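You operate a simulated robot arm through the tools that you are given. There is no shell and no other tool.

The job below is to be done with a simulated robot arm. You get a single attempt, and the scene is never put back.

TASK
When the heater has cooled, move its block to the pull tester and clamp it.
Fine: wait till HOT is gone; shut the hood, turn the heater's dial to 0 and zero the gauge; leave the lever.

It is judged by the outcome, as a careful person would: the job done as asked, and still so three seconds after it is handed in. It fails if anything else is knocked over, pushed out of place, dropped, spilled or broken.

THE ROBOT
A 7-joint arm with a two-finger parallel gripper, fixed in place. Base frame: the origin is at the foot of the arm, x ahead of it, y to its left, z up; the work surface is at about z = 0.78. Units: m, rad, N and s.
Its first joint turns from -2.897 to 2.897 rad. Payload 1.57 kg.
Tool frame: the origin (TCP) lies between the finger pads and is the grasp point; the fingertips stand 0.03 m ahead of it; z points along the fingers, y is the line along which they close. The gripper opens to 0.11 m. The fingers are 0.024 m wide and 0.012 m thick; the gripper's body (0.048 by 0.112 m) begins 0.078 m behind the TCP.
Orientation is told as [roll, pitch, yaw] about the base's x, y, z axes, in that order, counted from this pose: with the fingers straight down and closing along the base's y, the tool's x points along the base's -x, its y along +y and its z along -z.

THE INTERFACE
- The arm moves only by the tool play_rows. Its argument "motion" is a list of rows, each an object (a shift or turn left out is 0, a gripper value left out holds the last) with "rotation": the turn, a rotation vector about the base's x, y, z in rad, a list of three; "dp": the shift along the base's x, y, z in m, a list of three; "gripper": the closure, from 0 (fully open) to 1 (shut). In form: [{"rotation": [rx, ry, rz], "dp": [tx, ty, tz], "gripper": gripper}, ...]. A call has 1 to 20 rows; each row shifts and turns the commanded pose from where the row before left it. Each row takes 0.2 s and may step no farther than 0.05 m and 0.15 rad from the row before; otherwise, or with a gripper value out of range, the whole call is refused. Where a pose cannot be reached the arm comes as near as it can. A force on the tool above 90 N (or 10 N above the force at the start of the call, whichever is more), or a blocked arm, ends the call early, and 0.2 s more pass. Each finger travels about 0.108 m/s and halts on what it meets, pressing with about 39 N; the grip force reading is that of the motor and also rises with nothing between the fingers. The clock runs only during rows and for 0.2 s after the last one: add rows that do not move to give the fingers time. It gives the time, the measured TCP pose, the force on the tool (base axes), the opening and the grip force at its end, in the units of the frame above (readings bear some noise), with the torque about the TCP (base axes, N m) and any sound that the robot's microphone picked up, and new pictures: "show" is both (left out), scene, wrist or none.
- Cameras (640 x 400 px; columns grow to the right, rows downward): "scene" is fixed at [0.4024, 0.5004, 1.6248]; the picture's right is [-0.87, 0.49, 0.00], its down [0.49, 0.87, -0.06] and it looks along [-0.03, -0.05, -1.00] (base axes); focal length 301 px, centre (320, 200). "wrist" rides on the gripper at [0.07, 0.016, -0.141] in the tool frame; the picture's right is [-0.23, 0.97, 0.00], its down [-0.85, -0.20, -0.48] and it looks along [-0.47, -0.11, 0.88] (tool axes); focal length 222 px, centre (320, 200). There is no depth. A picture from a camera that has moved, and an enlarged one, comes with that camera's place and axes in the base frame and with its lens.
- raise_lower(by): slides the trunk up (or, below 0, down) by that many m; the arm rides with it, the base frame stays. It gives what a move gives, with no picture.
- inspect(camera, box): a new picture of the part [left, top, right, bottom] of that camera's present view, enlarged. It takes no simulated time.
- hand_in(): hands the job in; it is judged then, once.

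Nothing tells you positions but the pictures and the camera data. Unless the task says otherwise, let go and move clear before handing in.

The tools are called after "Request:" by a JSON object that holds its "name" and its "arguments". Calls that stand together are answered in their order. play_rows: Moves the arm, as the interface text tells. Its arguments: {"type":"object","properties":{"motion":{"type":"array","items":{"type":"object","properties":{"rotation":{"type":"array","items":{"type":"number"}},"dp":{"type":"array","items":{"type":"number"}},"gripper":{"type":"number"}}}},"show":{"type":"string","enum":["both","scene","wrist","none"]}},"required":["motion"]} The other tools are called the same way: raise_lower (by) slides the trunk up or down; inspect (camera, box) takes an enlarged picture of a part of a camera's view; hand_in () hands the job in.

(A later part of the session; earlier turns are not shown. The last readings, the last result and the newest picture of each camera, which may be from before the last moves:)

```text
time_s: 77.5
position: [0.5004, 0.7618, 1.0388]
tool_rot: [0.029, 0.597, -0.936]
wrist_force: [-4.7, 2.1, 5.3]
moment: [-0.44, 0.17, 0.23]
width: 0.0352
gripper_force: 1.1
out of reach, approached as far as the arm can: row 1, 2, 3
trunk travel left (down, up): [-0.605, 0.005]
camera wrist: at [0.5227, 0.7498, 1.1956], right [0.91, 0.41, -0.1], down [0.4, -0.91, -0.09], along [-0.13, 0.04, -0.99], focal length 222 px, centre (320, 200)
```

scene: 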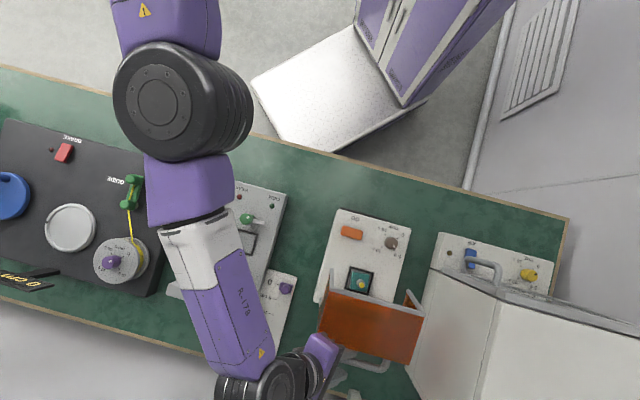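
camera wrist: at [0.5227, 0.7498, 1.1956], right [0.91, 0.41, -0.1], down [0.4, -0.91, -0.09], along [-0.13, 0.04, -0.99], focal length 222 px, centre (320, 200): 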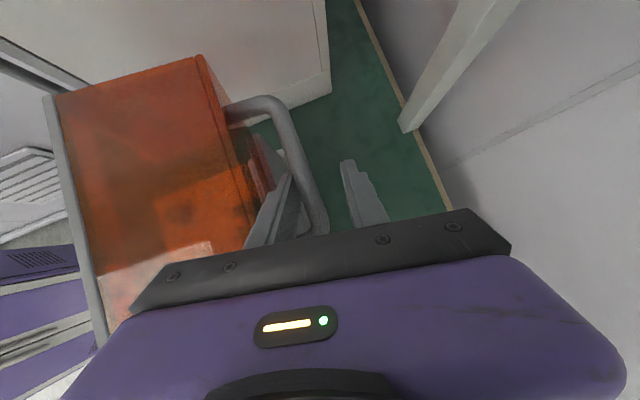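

Request:
{"name": "play_rows", "arguments": {"motion": [{"gripper": 1.0}, {"gripper": 1.0}, {}], "show": "both"}}

Request:
{"name": "inspect", "arguments": {"camera": "scene", "box": [300, 200, 440, 400]}}

```text
time_s: 78.3
position: [0.4959, 0.7588, 1.0367]
tool_rot: [0.021, 0.593, -0.935]
wrist_force: [-21.3, -8.2, -4.0]
moment: [-1.1, 1.27, 3.47]
width: 0.0183
gripper_force: 32.4
trunk travel left (down, up): [-0.605, 0.005]
camera wrist: at [0.5195, 0.7493, 1.1933], right [0.9, 0.42, -0.11], down [0.41, -0.91, -0.09], along [-0.13, 0.03, -0.99], focal length 222 px, centre (320, 200)
```

scene: 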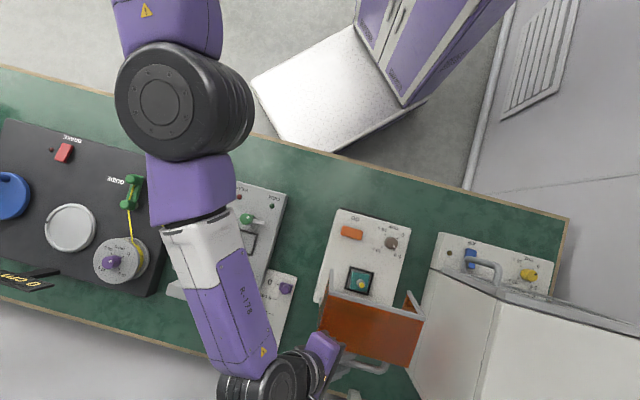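
wrist: 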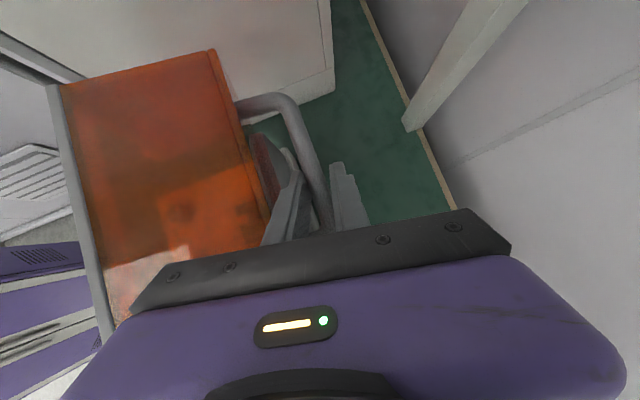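

```text
2.00 times, centred on (370, 300) of scene
camera zoom: at [0.4024, 0.5004, 1.6248], right [-0.87, 0.49, 0.0], down [0.49, 0.87, -0.06], along [-0.03, -0.05, -1.0], focal length 602 px, centre (220, 0)
```

zoom: 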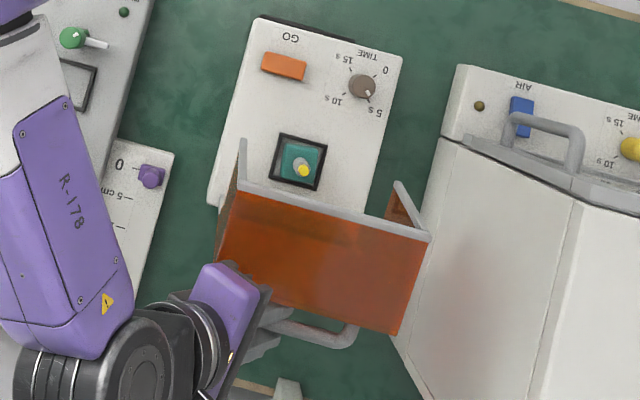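

Request:
{"name": "play_rows", "arguments": {"motion": [{"gripper": 0.6}, {"gripper": 0.6}, {}, {}], "show": "wrist"}}

```text
time_s: 79.3
position: [0.5017, 0.7595, 1.0371]
tool_rot: [0.028, 0.596, -0.94]
wrist_force: [1.9, 0.3, 1.0]
moment: [-0.03, 0.02, 0.1]
width: 0.0426
gripper_force: 0.2
trunk travel left (down, up): [-0.605, 0.005]
camera wrist: at [0.5241, 0.7494, 1.1948], right [0.91, 0.41, -0.1], down [0.4, -0.91, -0.09], along [-0.13, 0.04, -0.99], focal length 222 px, centre (320, 200)
```

wrist: 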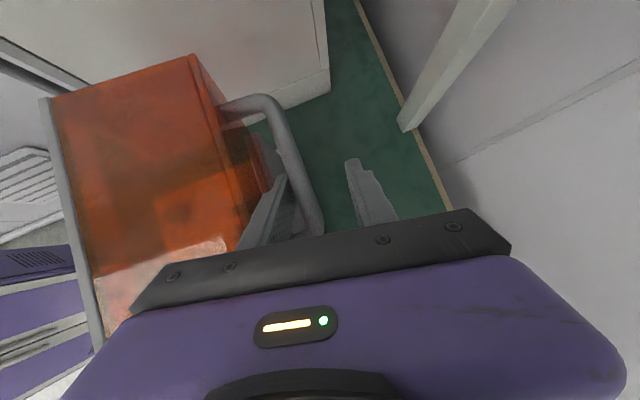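

Request:
{"name": "play_rows", "arguments": {"motion": [{"dp": [-0.004, -0.004, 0]}, {}, {}], "show": "wrist"}}

Request:
{"name": "inspect", "arguments": {"camera": "wrist", "box": [200, 80, 440, 240]}}

```text
time_s: 80.2
position: [0.4975, 0.7547, 1.0371]
tool_rot: [0.028, 0.596, -0.937]
wrist_force: [0.1, -0.3, 0.3]
moment: [-0.01, 0.01, -0.01]
width: 0.0439
gripper_force: 0.0
trunk travel left (down, up): [-0.605, 0.005]
camera wrist: at [0.5187, 0.7451, 1.1945], right [0.91, 0.41, -0.11], down [0.4, -0.91, -0.09], along [-0.13, 0.04, -0.99], focal length 222 px, centre (320, 200)
```

wrist: 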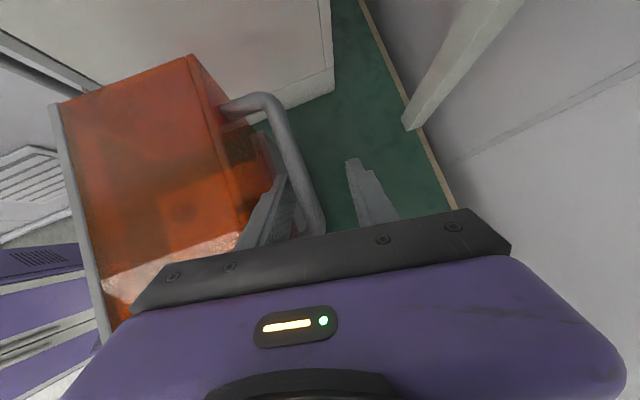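

```text
2.50 times, centred on (320, 160) of wrist
camera zoom: at [0.5187, 0.7451, 1.1945], right [0.91, 0.41, -0.11], down [0.4, -0.91, -0.09], along [-0.13, 0.04, -0.99], focal length 555 px, centre (320, 300)
```

zoom: 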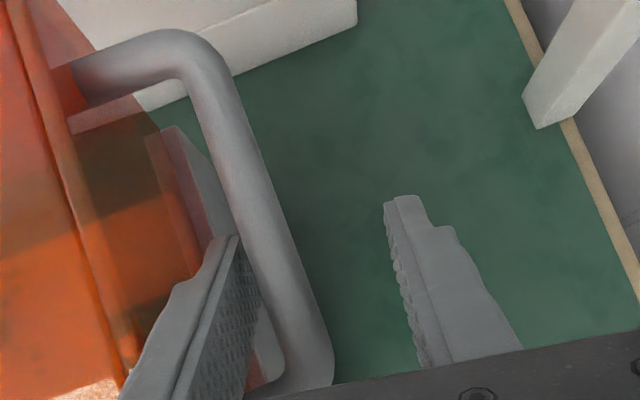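

The hood creeps back slowly, so it's close to balance. I'll align the grip, tilt further for more reach, and push a bit more.

Request:
{"name": "play_rows", "arguments": {"motion": [{"rotation": [0, 0, 0.07]}, {"rotation": [0, 0, 0.07]}, {"rotation": [0.072, 0.0695, 0], "dp": [0, 0, -0.002]}, {"rotation": [0.072, 0.0695, 0], "dp": [0.001, 0.001, -0.002]}, {"rotation": [0.072, 0.0695, 0], "dp": [0.002, 0.002, -0.002]}, {"dp": [0.004, 0.004, -0.001]}, {"dp": [0.004, 0.004, -0.001]}, {}], "show": "both"}}

```text
time_s: 82.0
position: [0.4882, 0.7522, 1.0428]
tool_rot: [0.041, 0.913, -0.787]
wrist_force: [-14.9, 20.5, 51.3]
moment: [-2.49, 0.15, -0.34]
width: 0.0401
gripper_force: 0.1
out of reach, approached as far as the arm can: row 1, 2, 6, 7
trunk travel left (down, up): [-0.605, 0.005]
camera wrist: at [0.5438, 0.7103, 1.1838], right [0.81, 0.57, -0.15], down [0.48, -0.79, -0.39], along [-0.34, 0.24, -0.91], focal length 222 px, centre (320, 200)
```

scene: 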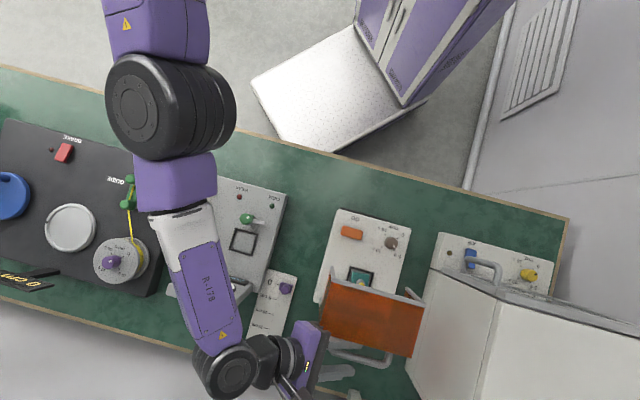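
wrist: 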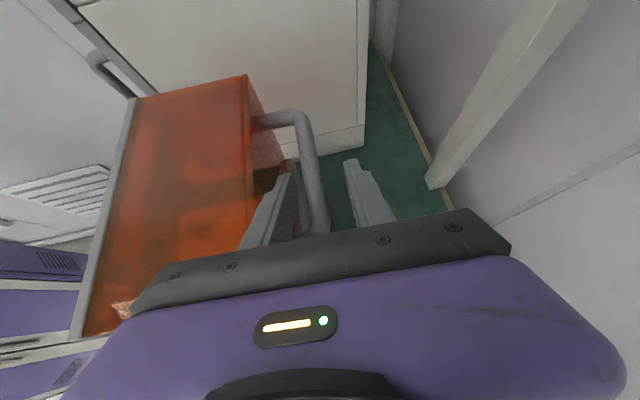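

Request:
{"name": "play_rows", "arguments": {"motion": [{"dp": [0.0054, -0.0056, 0.0062]}, {}], "show": "none"}}

Request:
{"name": "play_rows", "arguments": {"motion": [{"dp": [0.004, 0.004, 0]}, {"dp": [0.004, 0.004, 0]}, {}], "show": "both"}}

Request:
{"name": "inspect", "arguments": {"camera": "wrist", "box": [200, 80, 440, 240]}}

```text
time_s: 82.5
position: [0.4828, 0.7462, 1.042]
tool_rot: [0.03, 0.91, -0.783]
wrist_force: [-41.7, 47.4, 26.7]
moment: [-1.22, -0.21, -1.72]
width: 0.0412
gripper_force: 0.1
trunk travel left (down, up): [-0.605, 0.005]
```

```text
time_s: 83.3
position: [0.4894, 0.7511, 1.0424]
tool_rot: [0.033, 0.911, -0.781]
wrist_force: [-38.3, 39.1, 24.5]
moment: [-1.25, -0.01, -1.54]
width: 0.0443
gripper_force: 0.5
out of reach, approached as far as the arm can: row 2
trunk travel left (down, up): [-0.605, 0.005]
camera wrist: at [0.5457, 0.7102, 1.1856], right [0.8, 0.57, -0.16], down [0.49, -0.78, -0.39], along [-0.35, 0.23, -0.91], focal length 222 px, centre (320, 200)
```

scene: 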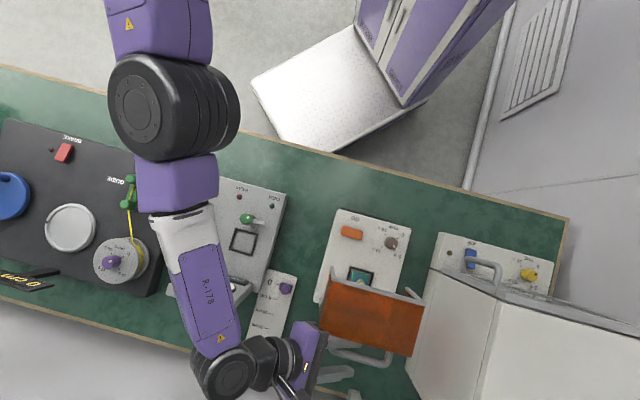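
wrist: 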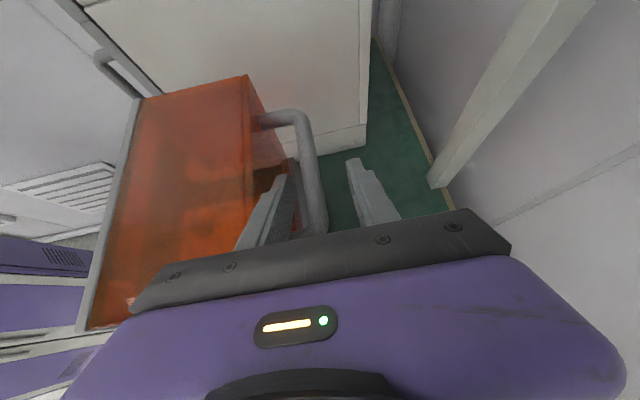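

```text
2.50 times, centred on (320, 160) of wrist
camera zoom: at [0.5457, 0.7102, 1.1856], right [0.8, 0.57, -0.16], down [0.49, -0.78, -0.39], along [-0.35, 0.23, -0.91], focal length 555 px, centre (320, 300)
```

zoom: 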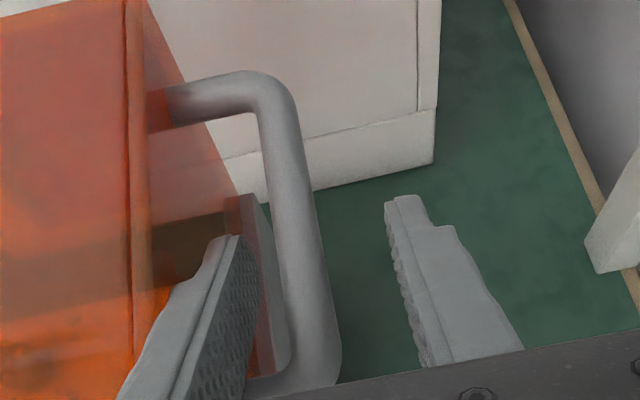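

I'll slip the fingers out and quickly move round to push the hood's rim from the robot side, where there's plenty of reach; the hood falls slowly enough from here.

Request:
{"name": "play_rows", "arguments": {"motion": [{"dp": [0.0093, -0.0096, 0.0186]}, {"dp": [0.0217, -0.0225, 0.0248]}, {"dp": [0, 0, 0.045], "rotation": [-0.072, -0.0695, 0], "gripper": 1.0}, {"dp": [-0.0372, -0.0277, 0], "rotation": [-0.072, -0.0695, 0], "gripper": 1.0}, {"dp": [-0.0372, -0.0277, 0], "rotation": [-0.072, -0.0695, 0]}, {"dp": [-0.0372, -0.0277, 0], "rotation": [-0.072, -0.0695, 0]}, {"dp": [-0.0372, -0.0277, 0], "rotation": [-0.072, -0.0695, 0]}, {"dp": [-0.0372, -0.0277, 0], "rotation": [-0.072, -0.0695, 0]}, {"dp": [0, 0, -0.05]}, {"dp": [0, 0, -0.045]}, {"dp": [0.0173, 0.0167, 0]}, {"dp": [0.0173, 0.0167, 0]}, {"dp": [0.0173, 0.0167, 0]}, {"dp": [0.0173, 0.0167, 0]}], "show": "both"}}

```text
time_s: 86.3
position: [0.4163, 0.6417, 1.0317]
tool_rot: [0.029, 0.296, -0.796]
wrist_force: [-0.7, -0.4, -0.7]
moment: [0.01, -0.02, -0.02]
width: 0.0
gripper_force: 21.4
trunk travel left (down, up): [-0.605, 0.005]
camera wrist: at [0.4065, 0.6685, 1.1871], right [0.85, 0.52, -0.04], down [0.52, -0.83, 0.2], along [0.07, -0.19, -0.98], focal length 222 px, centre (320, 200)
```

scene: 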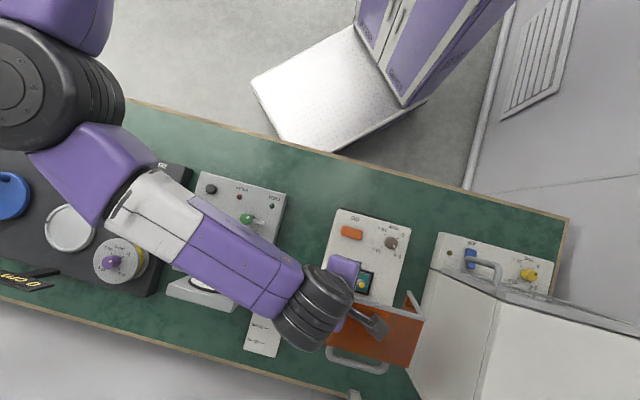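
wrist: 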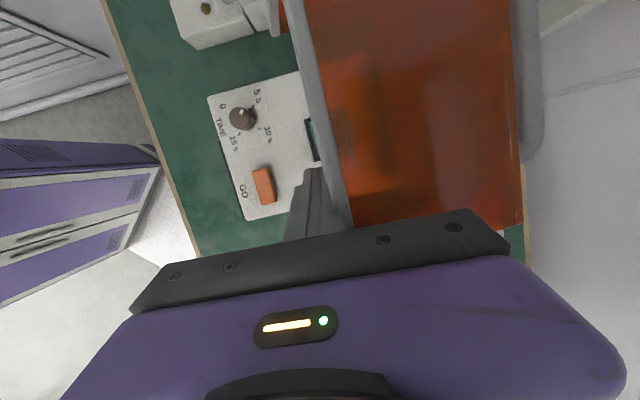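

The hood is still up and my closed fingers are right at its rim. Now I push it further open.

Request:
{"name": "play_rows", "arguments": {"motion": [{"dp": [0.0087, 0.0083, 0]}, {"dp": [0.0087, 0.0083, 0]}, {"dp": [0.0072, 0.0069, 0]}, {"dp": [0.0072, 0.0069, 0.002]}, {}], "show": "both"}}

```text
time_s: 87.5
position: [0.4424, 0.6684, 1.0304]
tool_rot: [0.019, 0.292, -0.795]
wrist_force: [-20.5, -36.4, -1.1]
moment: [2.16, -1.2, -0.36]
width: 0.0
gripper_force: 21.4
trunk travel left (down, up): [-0.605, 0.005]
camera wrist: at [0.4337, 0.6964, 1.1874], right [0.85, 0.52, -0.05], down [0.52, -0.83, 0.21], along [0.07, -0.2, -0.98], focal length 222 px, centre (320, 200)
```

scene: 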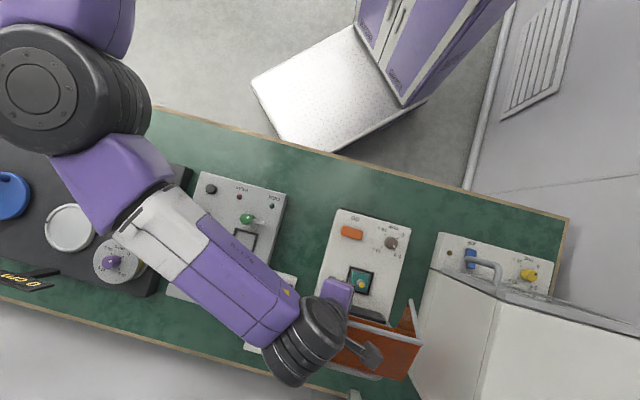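
wrist: 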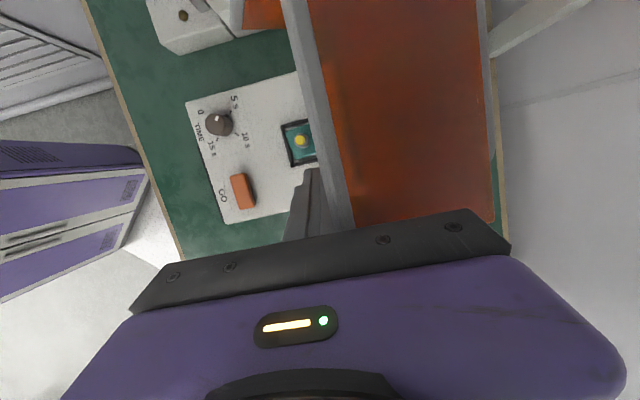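

Request:
{"name": "play_rows", "arguments": {"motion": [{"dp": [-0.0072, -0.0069, 0]}, {"dp": [-0.0144, -0.0139, 0]}, {"dp": [-0.0144, -0.0139, 0]}, {}, {}], "show": "both"}}

```text
time_s: 88.8
position: [0.4097, 0.6379, 1.0326]
tool_rot: [0.028, 0.295, -0.8]
wrist_force: [0.7, 0.0, 0.2]
moment: [-0.04, -0.01, 0.01]
width: 0.0
gripper_force: 21.1
trunk travel left (down, up): [-0.605, 0.005]
camera wrist: at [0.4005, 0.6645, 1.1885], right [0.85, 0.52, -0.04], down [0.51, -0.83, 0.2], along [0.07, -0.19, -0.98], focal length 222 px, centre (320, 200)
```

scene: 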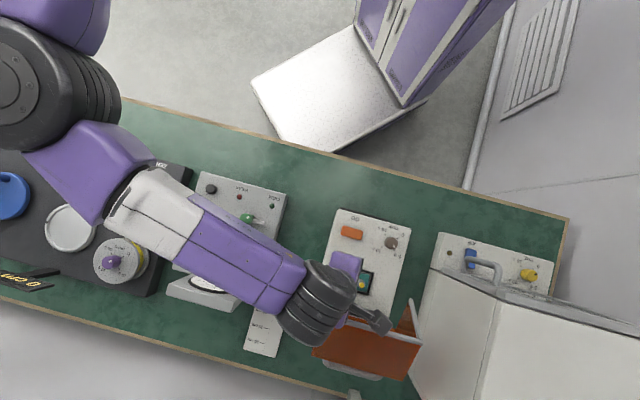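
wrist: 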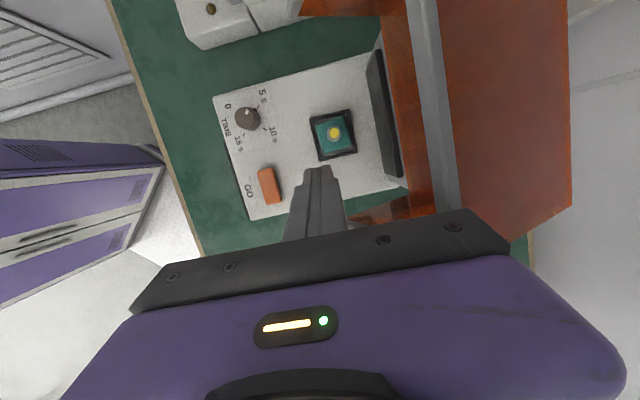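

The hood now stays open at its stop. The teal block with a yellow peg sits in the heater's frame; I'll look closely.

Request:
{"name": "inspect", "arguments": {"camera": "wrist", "box": [280, 80, 400, 180]}}

Request:
{"name": "inspect", "arguments": {"camera": "scene", "box": [320, 200, 420, 300]}}

```text
4.00 times, centred on (340, 130) of wrist
camera zoom: at [0.4005, 0.6645, 1.1885], right [0.85, 0.52, -0.04], down [0.51, -0.83, 0.2], along [0.07, -0.19, -0.98], focal length 888 px, centre (240, 480)
```

zoom: 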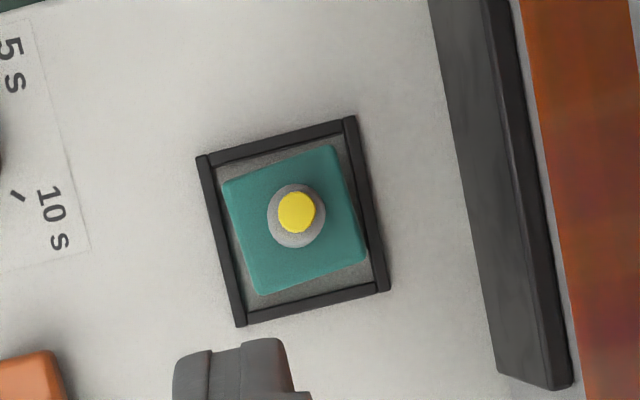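

```text
4.00 times, centred on (370, 250) of scene
camera zoom: at [0.4024, 0.5004, 1.6248], right [-0.87, 0.49, 0.0], down [0.49, 0.87, -0.06], along [-0.03, -0.05, -1.0], focal length 1204 px, centre (120, 0)
```

zoom: 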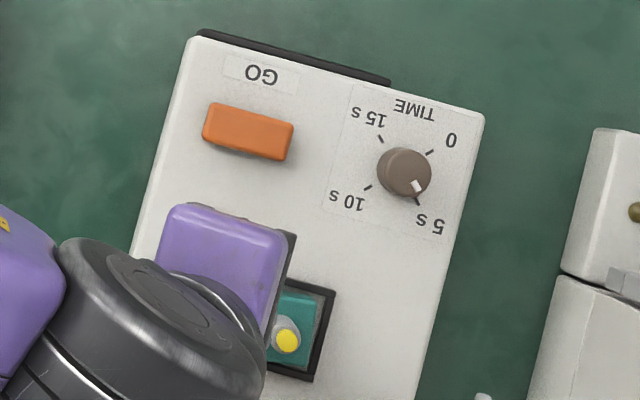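

Request:
{"name": "play_rows", "arguments": {"motion": [{"dp": [0.01, -0.01, -0.03], "rotation": [0.05, 0.048, 0]}, {"dp": [0.01, -0.01, -0.03], "rotation": [0.05, 0.048, 0]}, {"dp": [0.01, -0.01, -0.01], "rotation": [0.05, 0.048, 0]}, {"dp": [0.01, -0.01, 0], "rotation": [0.05, 0.048, 0]}, {}], "show": "both"}}

Request:
{"name": "inspect", "arguments": {"camera": "wrist", "box": [260, 60, 420, 190]}}

```text
time_s: 89.4
position: [0.4163, 0.6201, 0.9885]
tool_rot: [0.032, 0.449, -0.775]
wrist_force: [-9.7, -55.0, 36.1]
moment: [5.06, -2.71, -2.77]
width: 0.0
gripper_force: 21.7
trunk travel left (down, up): [-0.605, 0.005]
stopped in row 3: the force on the tool passed its limit at 106 N (the readings are from after the stop); the commanded pose is now the measured one
camera wrist: at [0.4232, 0.6299, 1.1464], right [0.84, 0.54, -0.07], down [0.55, -0.84, 0.06], along [-0.03, -0.08, -1.0], focal length 222 px, centre (320, 200)
```

scene: 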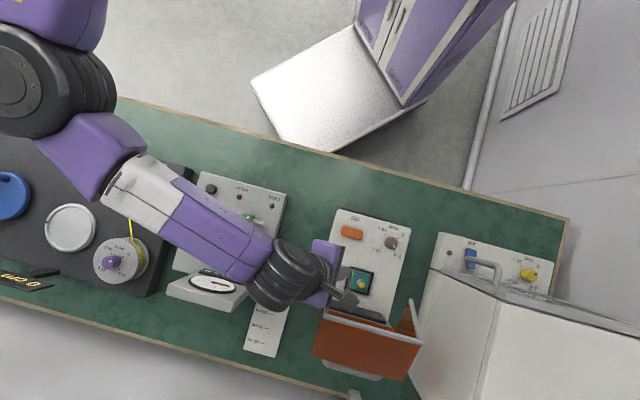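
wrist: 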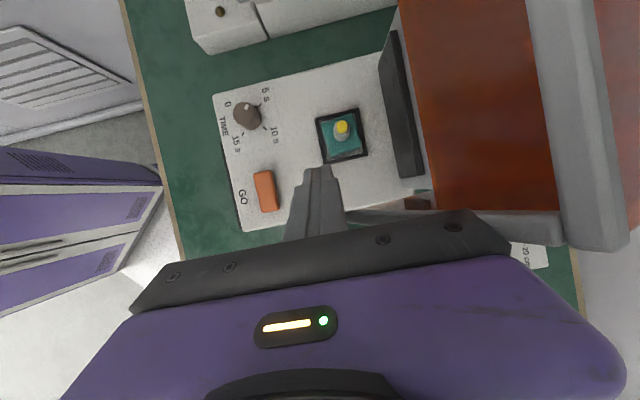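

```text
3.08 times, centred on (340, 125) of wrist
camera zoom: at [0.4232, 0.6299, 1.1464], right [0.84, 0.54, -0.07], down [0.55, -0.84, 0.06], along [-0.03, -0.08, -1.0], focal length 684 px, centre (258, 431)
```

zoom: 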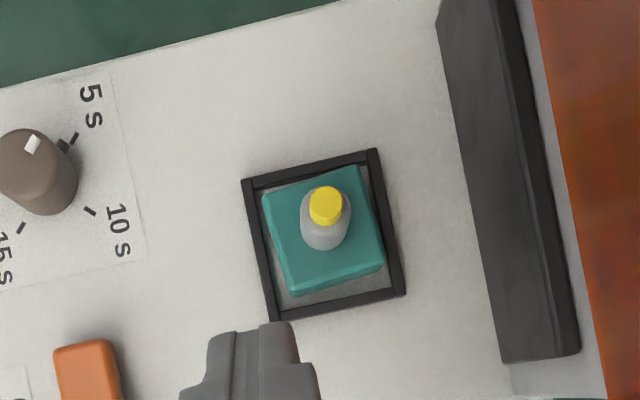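

I touched the hood's rim with the palm (it only pressed the hood against its stop). I'll back off toward the robot, then turn the gripper so it closes along the other axis with a slight lean, to get at the peg under the hood.

Request:
{"name": "play_rows", "arguments": {"motion": [{"dp": [-0.01, -0.01, 0.005]}, {"dp": [-0.02, -0.02, 0.02], "rotation": [-0.072, -0.0695, 0]}, {"dp": [-0.02, -0.02, 0.02], "rotation": [-0.072, -0.0695, 0]}, {"dp": [-0.02, -0.02, 0.02], "rotation": [-0.072, -0.0695, 0]}, {"rotation": [-0.072, -0.0695, 0]}, {}], "show": "none"}}

```text
time_s: 90.8
position: [0.3486, 0.5527, 1.0504]
tool_rot: [0.022, 0.044, -0.78]
wrist_force: [-0.4, -0.5, 0.2]
moment: [0.0, 0.02, 0.01]
width: 0.0
gripper_force: 21.4
trunk travel left (down, up): [-0.605, 0.005]
```

Request:
{"name": "play_rows", "arguments": {"motion": [{"rotation": [0, 0, 0.145], "gripper": 0.4}, {"rotation": [0, 0, 0.145]}, {"rotation": [0, 0, 0.145]}, {"rotation": [0, 0, 0.145]}, {"rotation": [0, 0, 0.145]}, {"rotation": [0, 0, 0.145]}, {"rotation": [0, 0, 0.145]}, {"rotation": [0, 0, 0.145]}, {"rotation": [0, 0, 0.145]}, {"rotation": [0, 0, 0.145]}, {"rotation": [0, 0, 0.145]}, {"rotation": [0.069, -0.072, 0]}, {"rotation": [0.069, -0.072, 0]}, {"rotation": [0.069, -0.072, 0]}, {}], "show": "both"}}

```text
time_s: 94.2
position: [0.3587, 0.5321, 1.019]
tool_rot: [0.005, -0.18, 0.762]
wrist_force: [0.1, 0.6, 0.7]
moment: [0.01, 0.02, 0.04]
width: 0.0663
gripper_force: 0.1
trunk travel left (down, up): [-0.605, 0.005]
stopped in row 15: the arm was blocked; the commanded pose is now the measured one
camera wrist: at [0.2795, 0.4772, 1.1469], right [-0.51, 0.86, 0.05], down [0.69, 0.38, 0.62], along [0.52, 0.35, -0.78], focal length 222 px, centre (320, 200)
```

scene: 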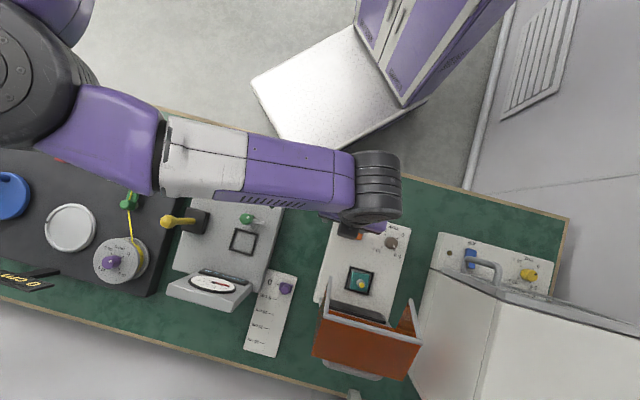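
wrist: 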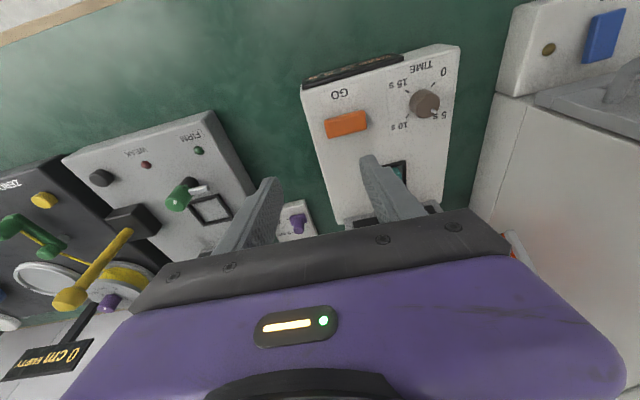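

Request:
{"name": "play_rows", "arguments": {"motion": [{"dp": [-0.0136, 0.0298, 0.005]}, {"dp": [-0.0136, 0.0298, 0.005]}, {"dp": [-0.0135, 0.0297, 0]}, {"dp": [0.022, 0.021, 0]}, {"dp": [0.022, 0.021, 0]}, {"dp": [0.022, 0.021, 0]}, {}], "show": "both"}}

```text
time_s: 95.8
position: [0.3841, 0.6829, 1.0311]
tool_rot: [0.008, -0.185, 0.765]
wrist_force: [-0.3, -1.0, -0.1]
moment: [0.01, 0.0, 0.0]
width: 0.0659
gripper_force: 0.1
trunk travel left (down, up): [-0.605, 0.005]
camera wrist: at [0.3049, 0.63, 1.1578], right [-0.51, 0.86, 0.05], down [0.68, 0.37, 0.63], along [0.52, 0.35, -0.78], focal length 222 px, centre (320, 200)
```

scene: 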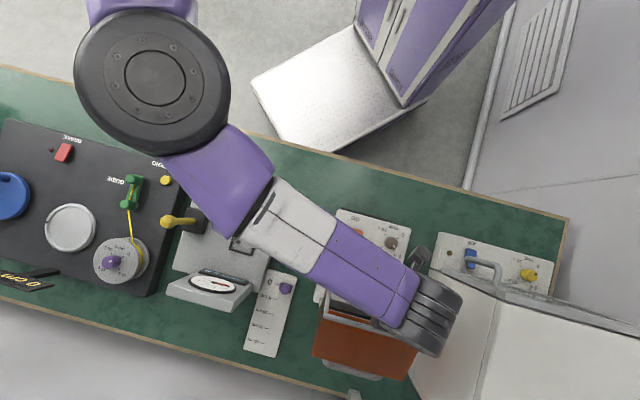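
wrist: 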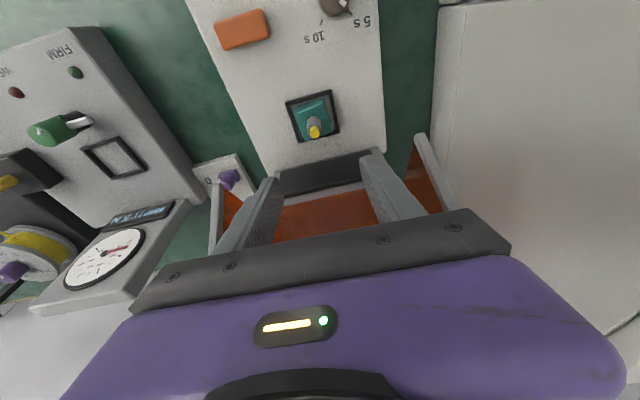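

The peg is at about (0.393, 0.690) with its cap near z≈0.895. Lowering toward it.

Request:
{"name": "play_rows", "arguments": {"motion": [{"dp": [0.002, 0.0015, -0.035]}, {"dp": [0.002, 0.0015, -0.035]}, {"dp": [0.002, 0.0015, -0.03]}, {}], "show": "wrist"}}

Request:
{"name": "inspect", "arguments": {"camera": "wrist", "box": [220, 100, 420, 230]}}

```text
time_s: 96.8
position: [0.3911, 0.6885, 0.9303]
tool_rot: [0.007, -0.185, 0.762]
wrist_force: [-0.4, 0.1, 0.0]
moment: [0.0, 0.01, 0.0]
width: 0.066
gripper_force: 0.0
trunk travel left (down, up): [-0.605, 0.005]
camera wrist: at [0.311, 0.6348, 1.057], right [-0.51, 0.86, 0.05], down [0.68, 0.37, 0.63], along [0.52, 0.35, -0.78], focal length 222 px, centre (320, 200)
```

wrist: 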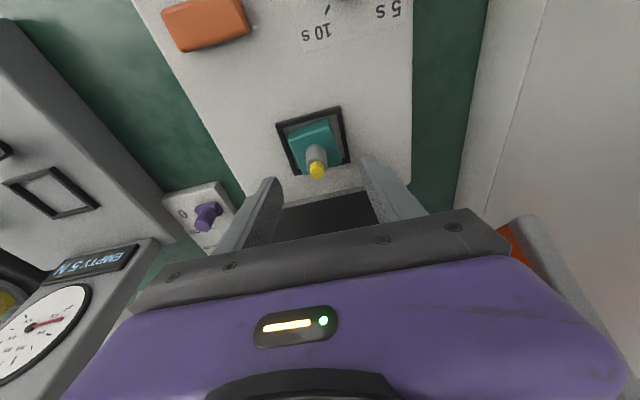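

```text
3.08 times, centred on (320, 165) of wrist
camera zoom: at [0.311, 0.6348, 1.057], right [-0.51, 0.86, 0.05], down [0.68, 0.37, 0.63], along [0.52, 0.35, -0.78], focal length 684 px, centre (320, 308)
```

zoom: 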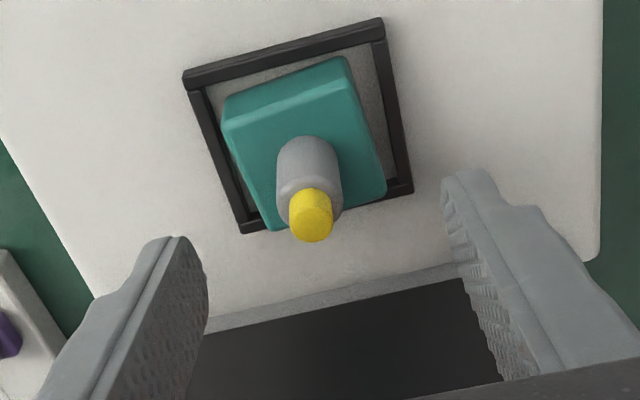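

Request:
{"name": "play_rows", "arguments": {"motion": [{"dp": [0, 0, -0.02], "rotation": [0, 0, 0.02]}, {"dp": [-0.001, -0.0015, -0.018]}, {}], "show": "wrist"}}

Request:
{"name": "inspect", "arguments": {"camera": "wrist", "box": [240, 120, 400, 230]}}

```text
time_s: 97.6
position: [0.3885, 0.687, 0.8928]
tool_rot: [0.008, -0.187, 0.783]
wrist_force: [-0.7, -0.2, 0.9]
moment: [0.01, 0.0, 0.01]
width: 0.0658
gripper_force: 0.0
trunk travel left (down, up): [-0.605, 0.005]
camera wrist: at [0.3105, 0.6315, 1.0197], right [-0.53, 0.85, 0.05], down [0.68, 0.39, 0.63], along [0.51, 0.36, -0.78], focal length 222 px, centre (320, 200)
```

wrist: 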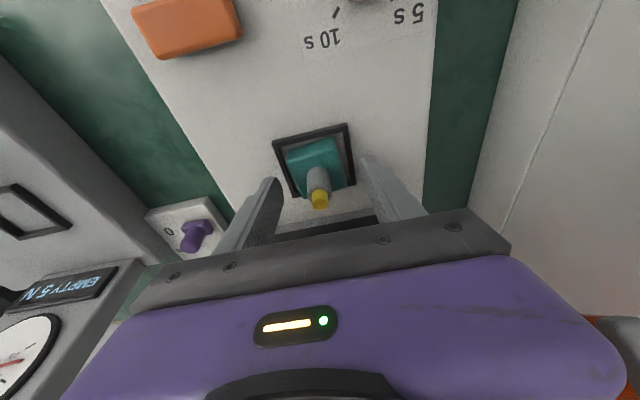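

```text
3.64 times, centred on (320, 175) of wrist
camera zoom: at [0.3105, 0.6315, 1.0197], right [-0.53, 0.85, 0.05], down [0.68, 0.39, 0.63], along [0.51, 0.36, -0.78], focal length 808 px, centre (320, 291)
```

zoom: 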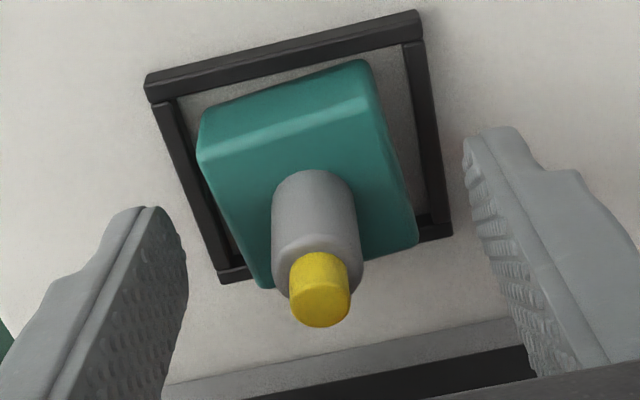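

Request:
{"name": "play_rows", "arguments": {"motion": [{"dp": [0.0005, -0.001, -0.008]}, {}, {"gripper": 0.6}, {"gripper": 0.7}, {"gripper": 0.7}], "show": "wrist"}}

Request:
{"name": "inspect", "arguments": {"camera": "wrist", "box": [240, 120, 400, 230]}}

```text
time_s: 98.8
position: [0.3903, 0.6856, 0.8851]
tool_rot: [0.006, -0.186, 0.783]
wrist_force: [-0.4, 0.5, 1.4]
moment: [0.05, -0.03, -0.01]
width: 0.0411
gripper_force: 38.7
trunk travel left (down, up): [-0.605, 0.005]
camera wrist: at [0.3115, 0.6303, 1.0117], right [-0.53, 0.85, 0.05], down [0.68, 0.39, 0.63], along [0.51, 0.36, -0.78], focal length 222 px, centre (320, 200)
```

wrist: 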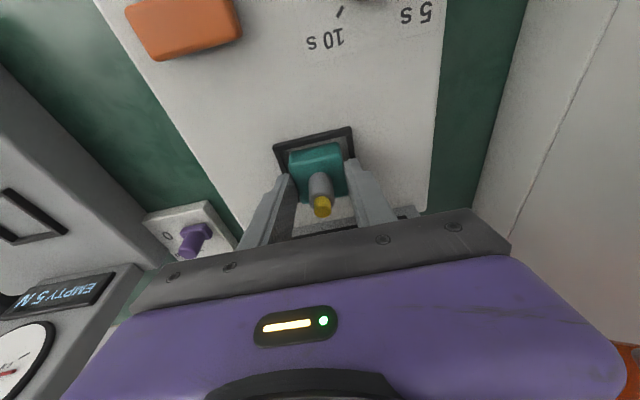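

```text
3.64 times, centred on (320, 175) of wrist
camera zoom: at [0.3115, 0.6303, 1.0117], right [-0.53, 0.85, 0.05], down [0.68, 0.39, 0.63], along [0.51, 0.36, -0.78], focal length 808 px, centre (320, 291)
```

zoom: 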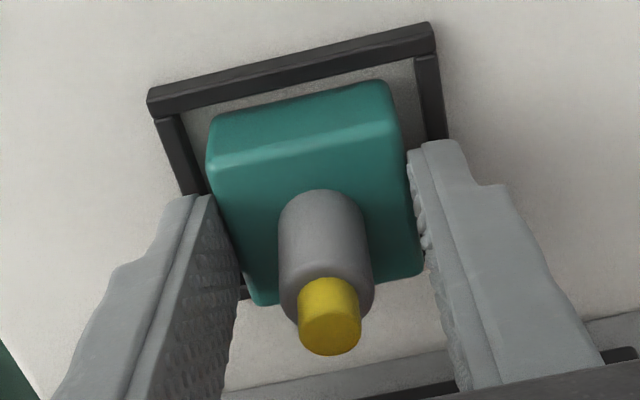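

The block is gripped by its base (41 mm). Lifting it clear and backing away from the hood.

Request:
{"name": "play_rows", "arguments": {"motion": [{"dp": [0, 0, 0.01], "gripper": 0.8}, {"dp": [0, 0, 0.015]}, {"dp": [0, 0, 0.025]}, {"dp": [-0.007, -0.007, 0.03]}, {"dp": [-0.02, -0.02, 0.025]}, {"dp": [-0.025, -0.025, 0.02]}, {"dp": [-0.02, -0.02, 0]}, {}], "show": "both"}}

```text
time_s: 100.6
position: [0.3174, 0.6139, 1.0111]
tool_rot: [0.006, -0.184, 0.782]
wrist_force: [1.2, -0.2, -1.5]
moment: [-0.04, 0.0, -0.01]
width: 0.0413
gripper_force: 38.9
trunk travel left (down, up): [-0.605, 0.005]
camera wrist: at [0.2393, 0.5587, 1.1371], right [-0.53, 0.85, 0.05], down [0.68, 0.39, 0.63], along [0.51, 0.36, -0.78], focal length 222 px, centre (320, 200)
```

scene: 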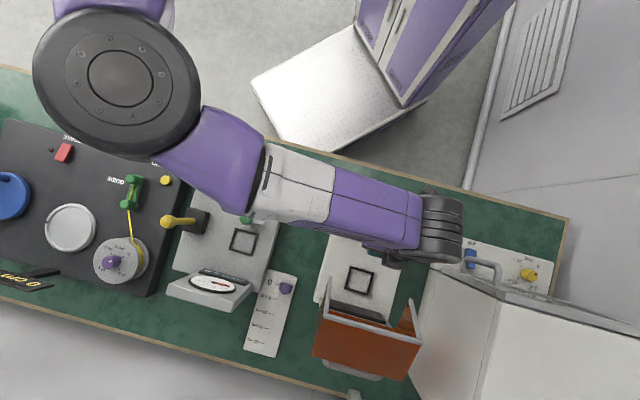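
wrist: 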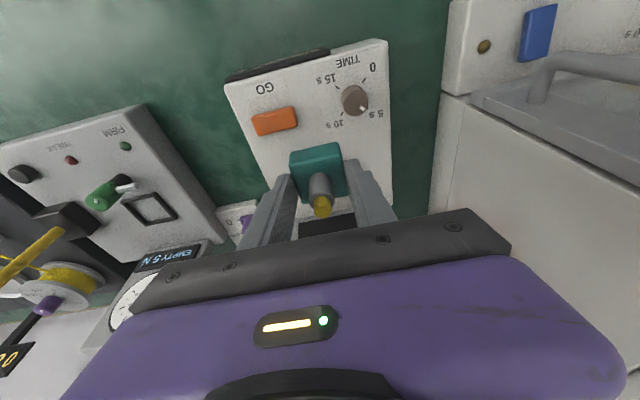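

Request:
{"name": "play_rows", "arguments": {"motion": [{"dp": [0.031, -0.02, 0]}, {"dp": [0.031, -0.02, 0]}, {"dp": [0.031, -0.02, 0]}, {"dp": [0.031, -0.02, 0]}, {"dp": [0.031, -0.02, 0]}, {"dp": [0.031, -0.02, 0]}, {"dp": [0.031, -0.02, 0], "rotation": [-0.064, 0.067, 0]}, {"dp": [0.031, -0.02, 0], "rotation": [-0.064, 0.067, 0]}, {}], "show": "both"}}

```text
time_s: 102.6
position: [0.5657, 0.4539, 1.009]
tool_rot: [0.011, 0.002, 0.784]
wrist_force: [0.0, -0.1, -1.3]
moment: [0.0, 0.02, -0.01]
width: 0.0409
gripper_force: 39.4
trunk travel left (down, up): [-0.605, 0.005]
camera wrist: at [0.5062, 0.4156, 1.152], right [-0.53, 0.85, 0.01], down [0.75, 0.46, 0.48], along [0.4, 0.26, -0.88], focal length 222 px, centre (320, 200)
```

scene: 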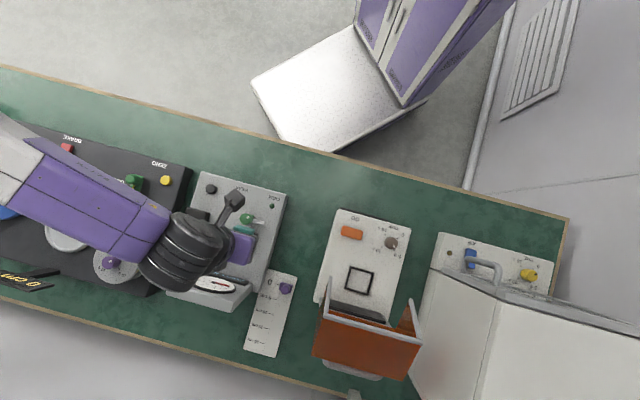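
wrist: 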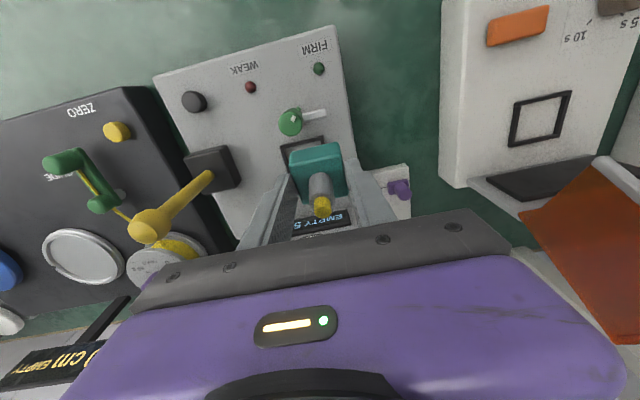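

Request:
{"name": "inspect", "arguments": {"camera": "wrist", "box": [180, 40, 400, 220]}}

Request:
{"name": "inspect", "arguments": {"camera": "scene", "box": [180, 170, 300, 310]}}

```text
2.22 times, centred on (290, 130) of wrist
camera zoom: at [0.5062, 0.4156, 1.152], right [-0.53, 0.85, 0.01], down [0.75, 0.46, 0.48], along [0.4, 0.26, -0.88], focal length 494 px, centre (387, 356)
```

zoom: 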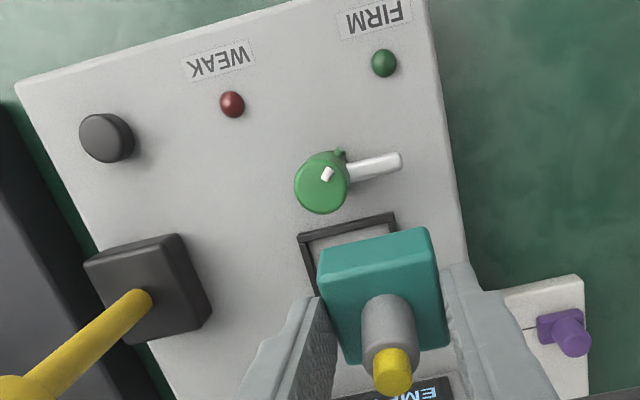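

```text
2.86 times, centred on (240, 240) of scene
camera zoom: at [0.4024, 0.5004, 1.6248], right [-0.87, 0.49, 0.0], down [0.49, 0.87, -0.06], along [-0.03, -0.05, -1.0], focal length 860 px, centre (549, 86)
```

zoom: 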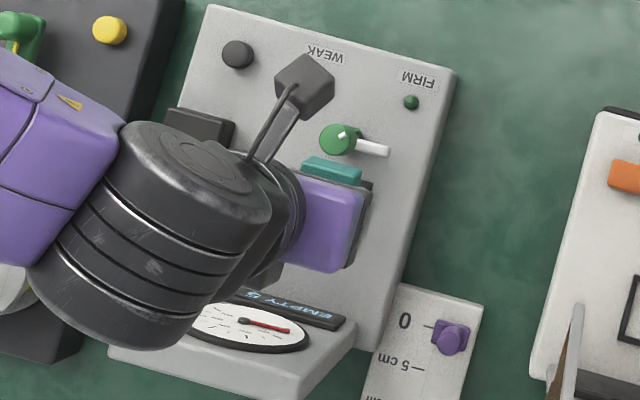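

Request:
{"name": "play_rows", "arguments": {"motion": [{"dp": [0.0125, 0.0007, -0.01], "rotation": [0.043, -0.0446, 0.008]}, {"dp": [0.0125, 0.0007, -0.015], "rotation": [0.043, -0.0446, 0.008]}, {"dp": [0.012, 0.0006, -0.02], "rotation": [0.043, -0.0446, 0]}, {"dp": [0, 0, -0.02]}, {}], "show": "both"}}

Request:
{"name": "inspect", "arguments": {"camera": "wrist", "box": [220, 80, 420, 220]}}

```text
time_s: 103.8
position: [0.6014, 0.4549, 0.944]
tool_rot: [0.007, -0.184, 0.8]
wrist_force: [0.6, -0.4, -1.0]
moment: [0.02, -0.03, 0.05]
width: 0.0411
gripper_force: 39.4
trunk travel left (down, up): [-0.605, 0.005]
camera wrist: at [0.526, 0.3991, 1.071], right [-0.54, 0.84, 0.05], down [0.67, 0.4, 0.63], along [0.51, 0.37, -0.78], focal length 222 px, centre (320, 200)
```

scene: 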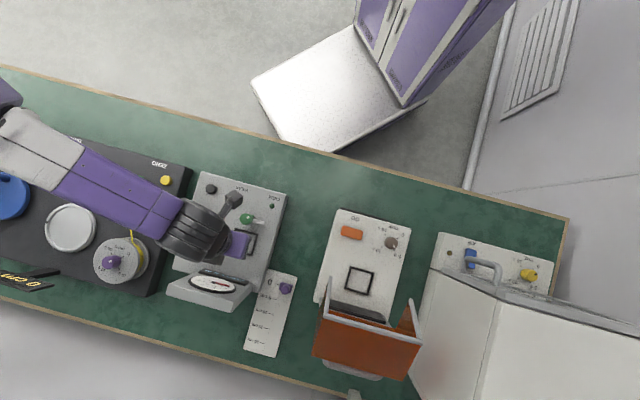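
wrist: 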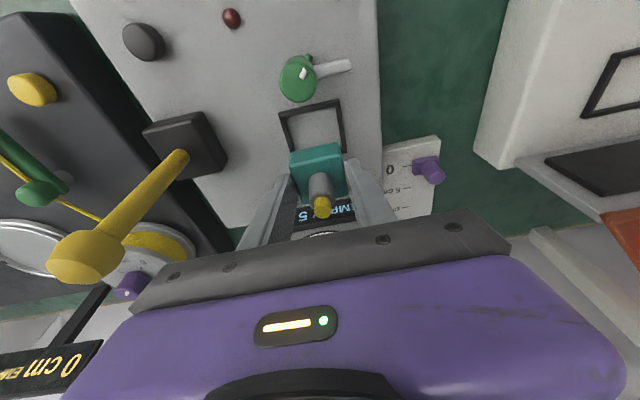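

```text
2.86 times, centred on (320, 150) of wrist
camera zoom: at [0.526, 0.3991, 1.071], right [-0.54, 0.84, 0.05], down [0.67, 0.4, 0.63], along [0.51, 0.37, -0.78], focal length 635 px, centre (320, 343)
```

zoom: 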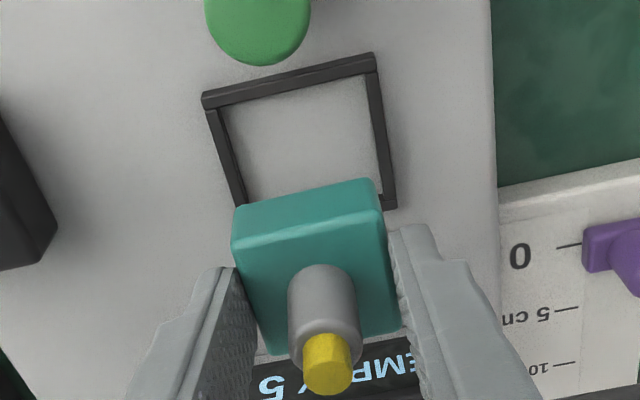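

Request:
{"name": "play_rows", "arguments": {"motion": [{"dp": [0.0003, -0.0003, -0.02]}, {"dp": [0, 0, -0.018]}, {}], "show": "wrist"}}

Request:
{"name": "inspect", "arguments": {"camera": "wrist", "box": [220, 80, 420, 220]}}

```text
time_s: 104.6
position: [0.6029, 0.4561, 0.9058]
tool_rot: [0.005, -0.185, 0.798]
wrist_force: [0.4, -0.1, -1.6]
moment: [-0.03, -0.02, 0.01]
width: 0.0412
gripper_force: 39.4
trunk travel left (down, up): [-0.605, 0.005]
camera wrist: at [0.5255, 0.399, 1.0331], right [-0.54, 0.84, 0.05], down [0.67, 0.4, 0.63], along [0.51, 0.37, -0.78], focal length 222 px, centre (320, 200)
```

wrist: 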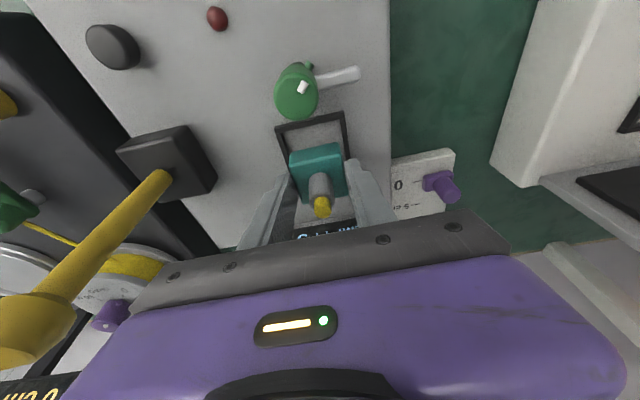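

```text
2.86 times, centred on (320, 150) of wrist
camera zoom: at [0.5255, 0.399, 1.0331], right [-0.54, 0.84, 0.05], down [0.67, 0.4, 0.63], along [0.51, 0.37, -0.78], focal length 635 px, centre (320, 343)
```

zoom: 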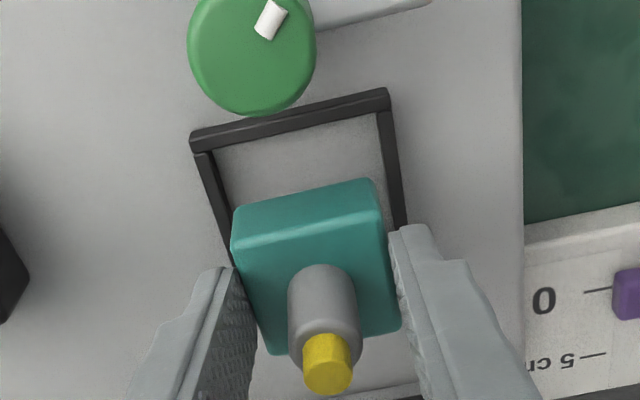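

Request:
{"name": "play_rows", "arguments": {"motion": [{"dp": [-0.001, -0.002, -0.005]}, {"dp": [0, 0, -0.006]}, {"dp": [0, 0, -0.004]}, {}], "show": "wrist"}}

Request:
{"name": "inspect", "arguments": {"camera": "wrist", "box": [220, 80, 420, 220]}}

```text
time_s: 105.6
position: [0.6016, 0.4533, 0.8907]
tool_rot: [0.005, -0.185, 0.799]
wrist_force: [1.4, 0.6, -1.2]
moment: [-0.02, 0.02, 0.01]
width: 0.0412
gripper_force: 39.0
trunk travel left (down, up): [-0.605, 0.005]
camera wrist: at [0.5246, 0.3972, 1.0184], right [-0.54, 0.84, 0.05], down [0.67, 0.4, 0.63], along [0.51, 0.37, -0.78], focal length 222 px, centre (320, 200)
```

wrist: 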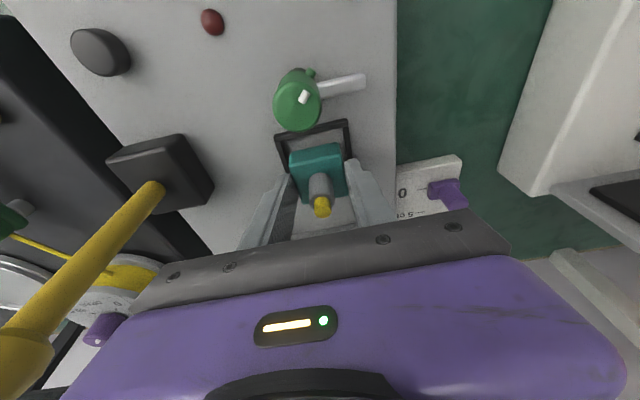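

```text
2.86 times, centred on (320, 150) of wrist
camera zoom: at [0.5246, 0.3972, 1.0184], right [-0.54, 0.84, 0.05], down [0.67, 0.4, 0.63], along [0.51, 0.37, -0.78], focal length 635 px, centre (320, 343)
```

zoom: 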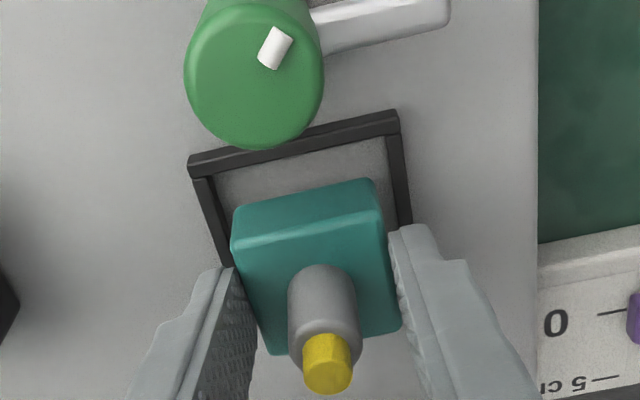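

Request:
{"name": "play_rows", "arguments": {"motion": [{"dp": [0, 0, -0.004]}, {"dp": [0, 0, -0.004]}, {}], "show": "wrist"}}

Request:
{"name": "inspect", "arguments": {"camera": "wrist", "box": [240, 100, 400, 220]}}

```text
time_s: 106.4
position: [0.6014, 0.4529, 0.8839]
tool_rot: [0.006, -0.185, 0.8]
wrist_force: [0.4, 0.0, -1.6]
moment: [-0.02, 0.02, 0.02]
width: 0.0415
gripper_force: 39.0
trunk travel left (down, up): [-0.605, 0.005]
camera wrist: at [0.5248, 0.397, 1.0104], right [-0.54, 0.84, 0.05], down [0.67, 0.4, 0.63], along [0.51, 0.37, -0.78], focal length 222 px, centre (320, 200)
```

wrist: 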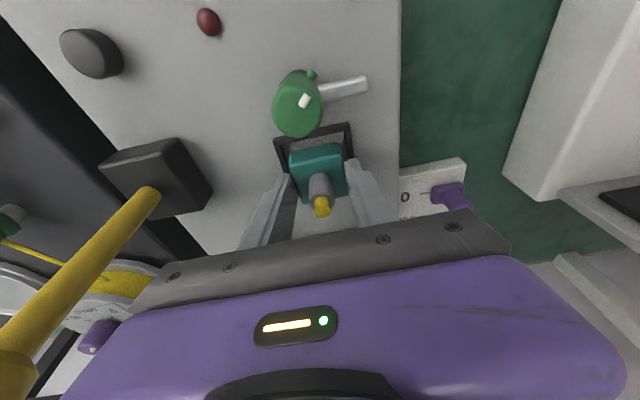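

```text
3.33 times, centred on (320, 160) of wrist
camera zoom: at [0.5248, 0.397, 1.0104], right [-0.54, 0.84, 0.05], down [0.67, 0.4, 0.63], along [0.51, 0.37, -0.78], focal length 740 px, centre (320, 333)
```

zoom: 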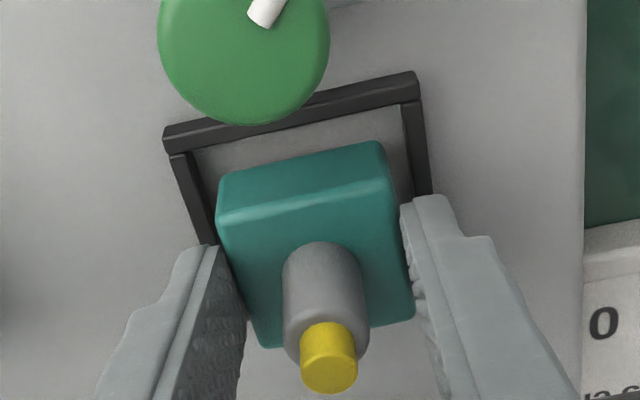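

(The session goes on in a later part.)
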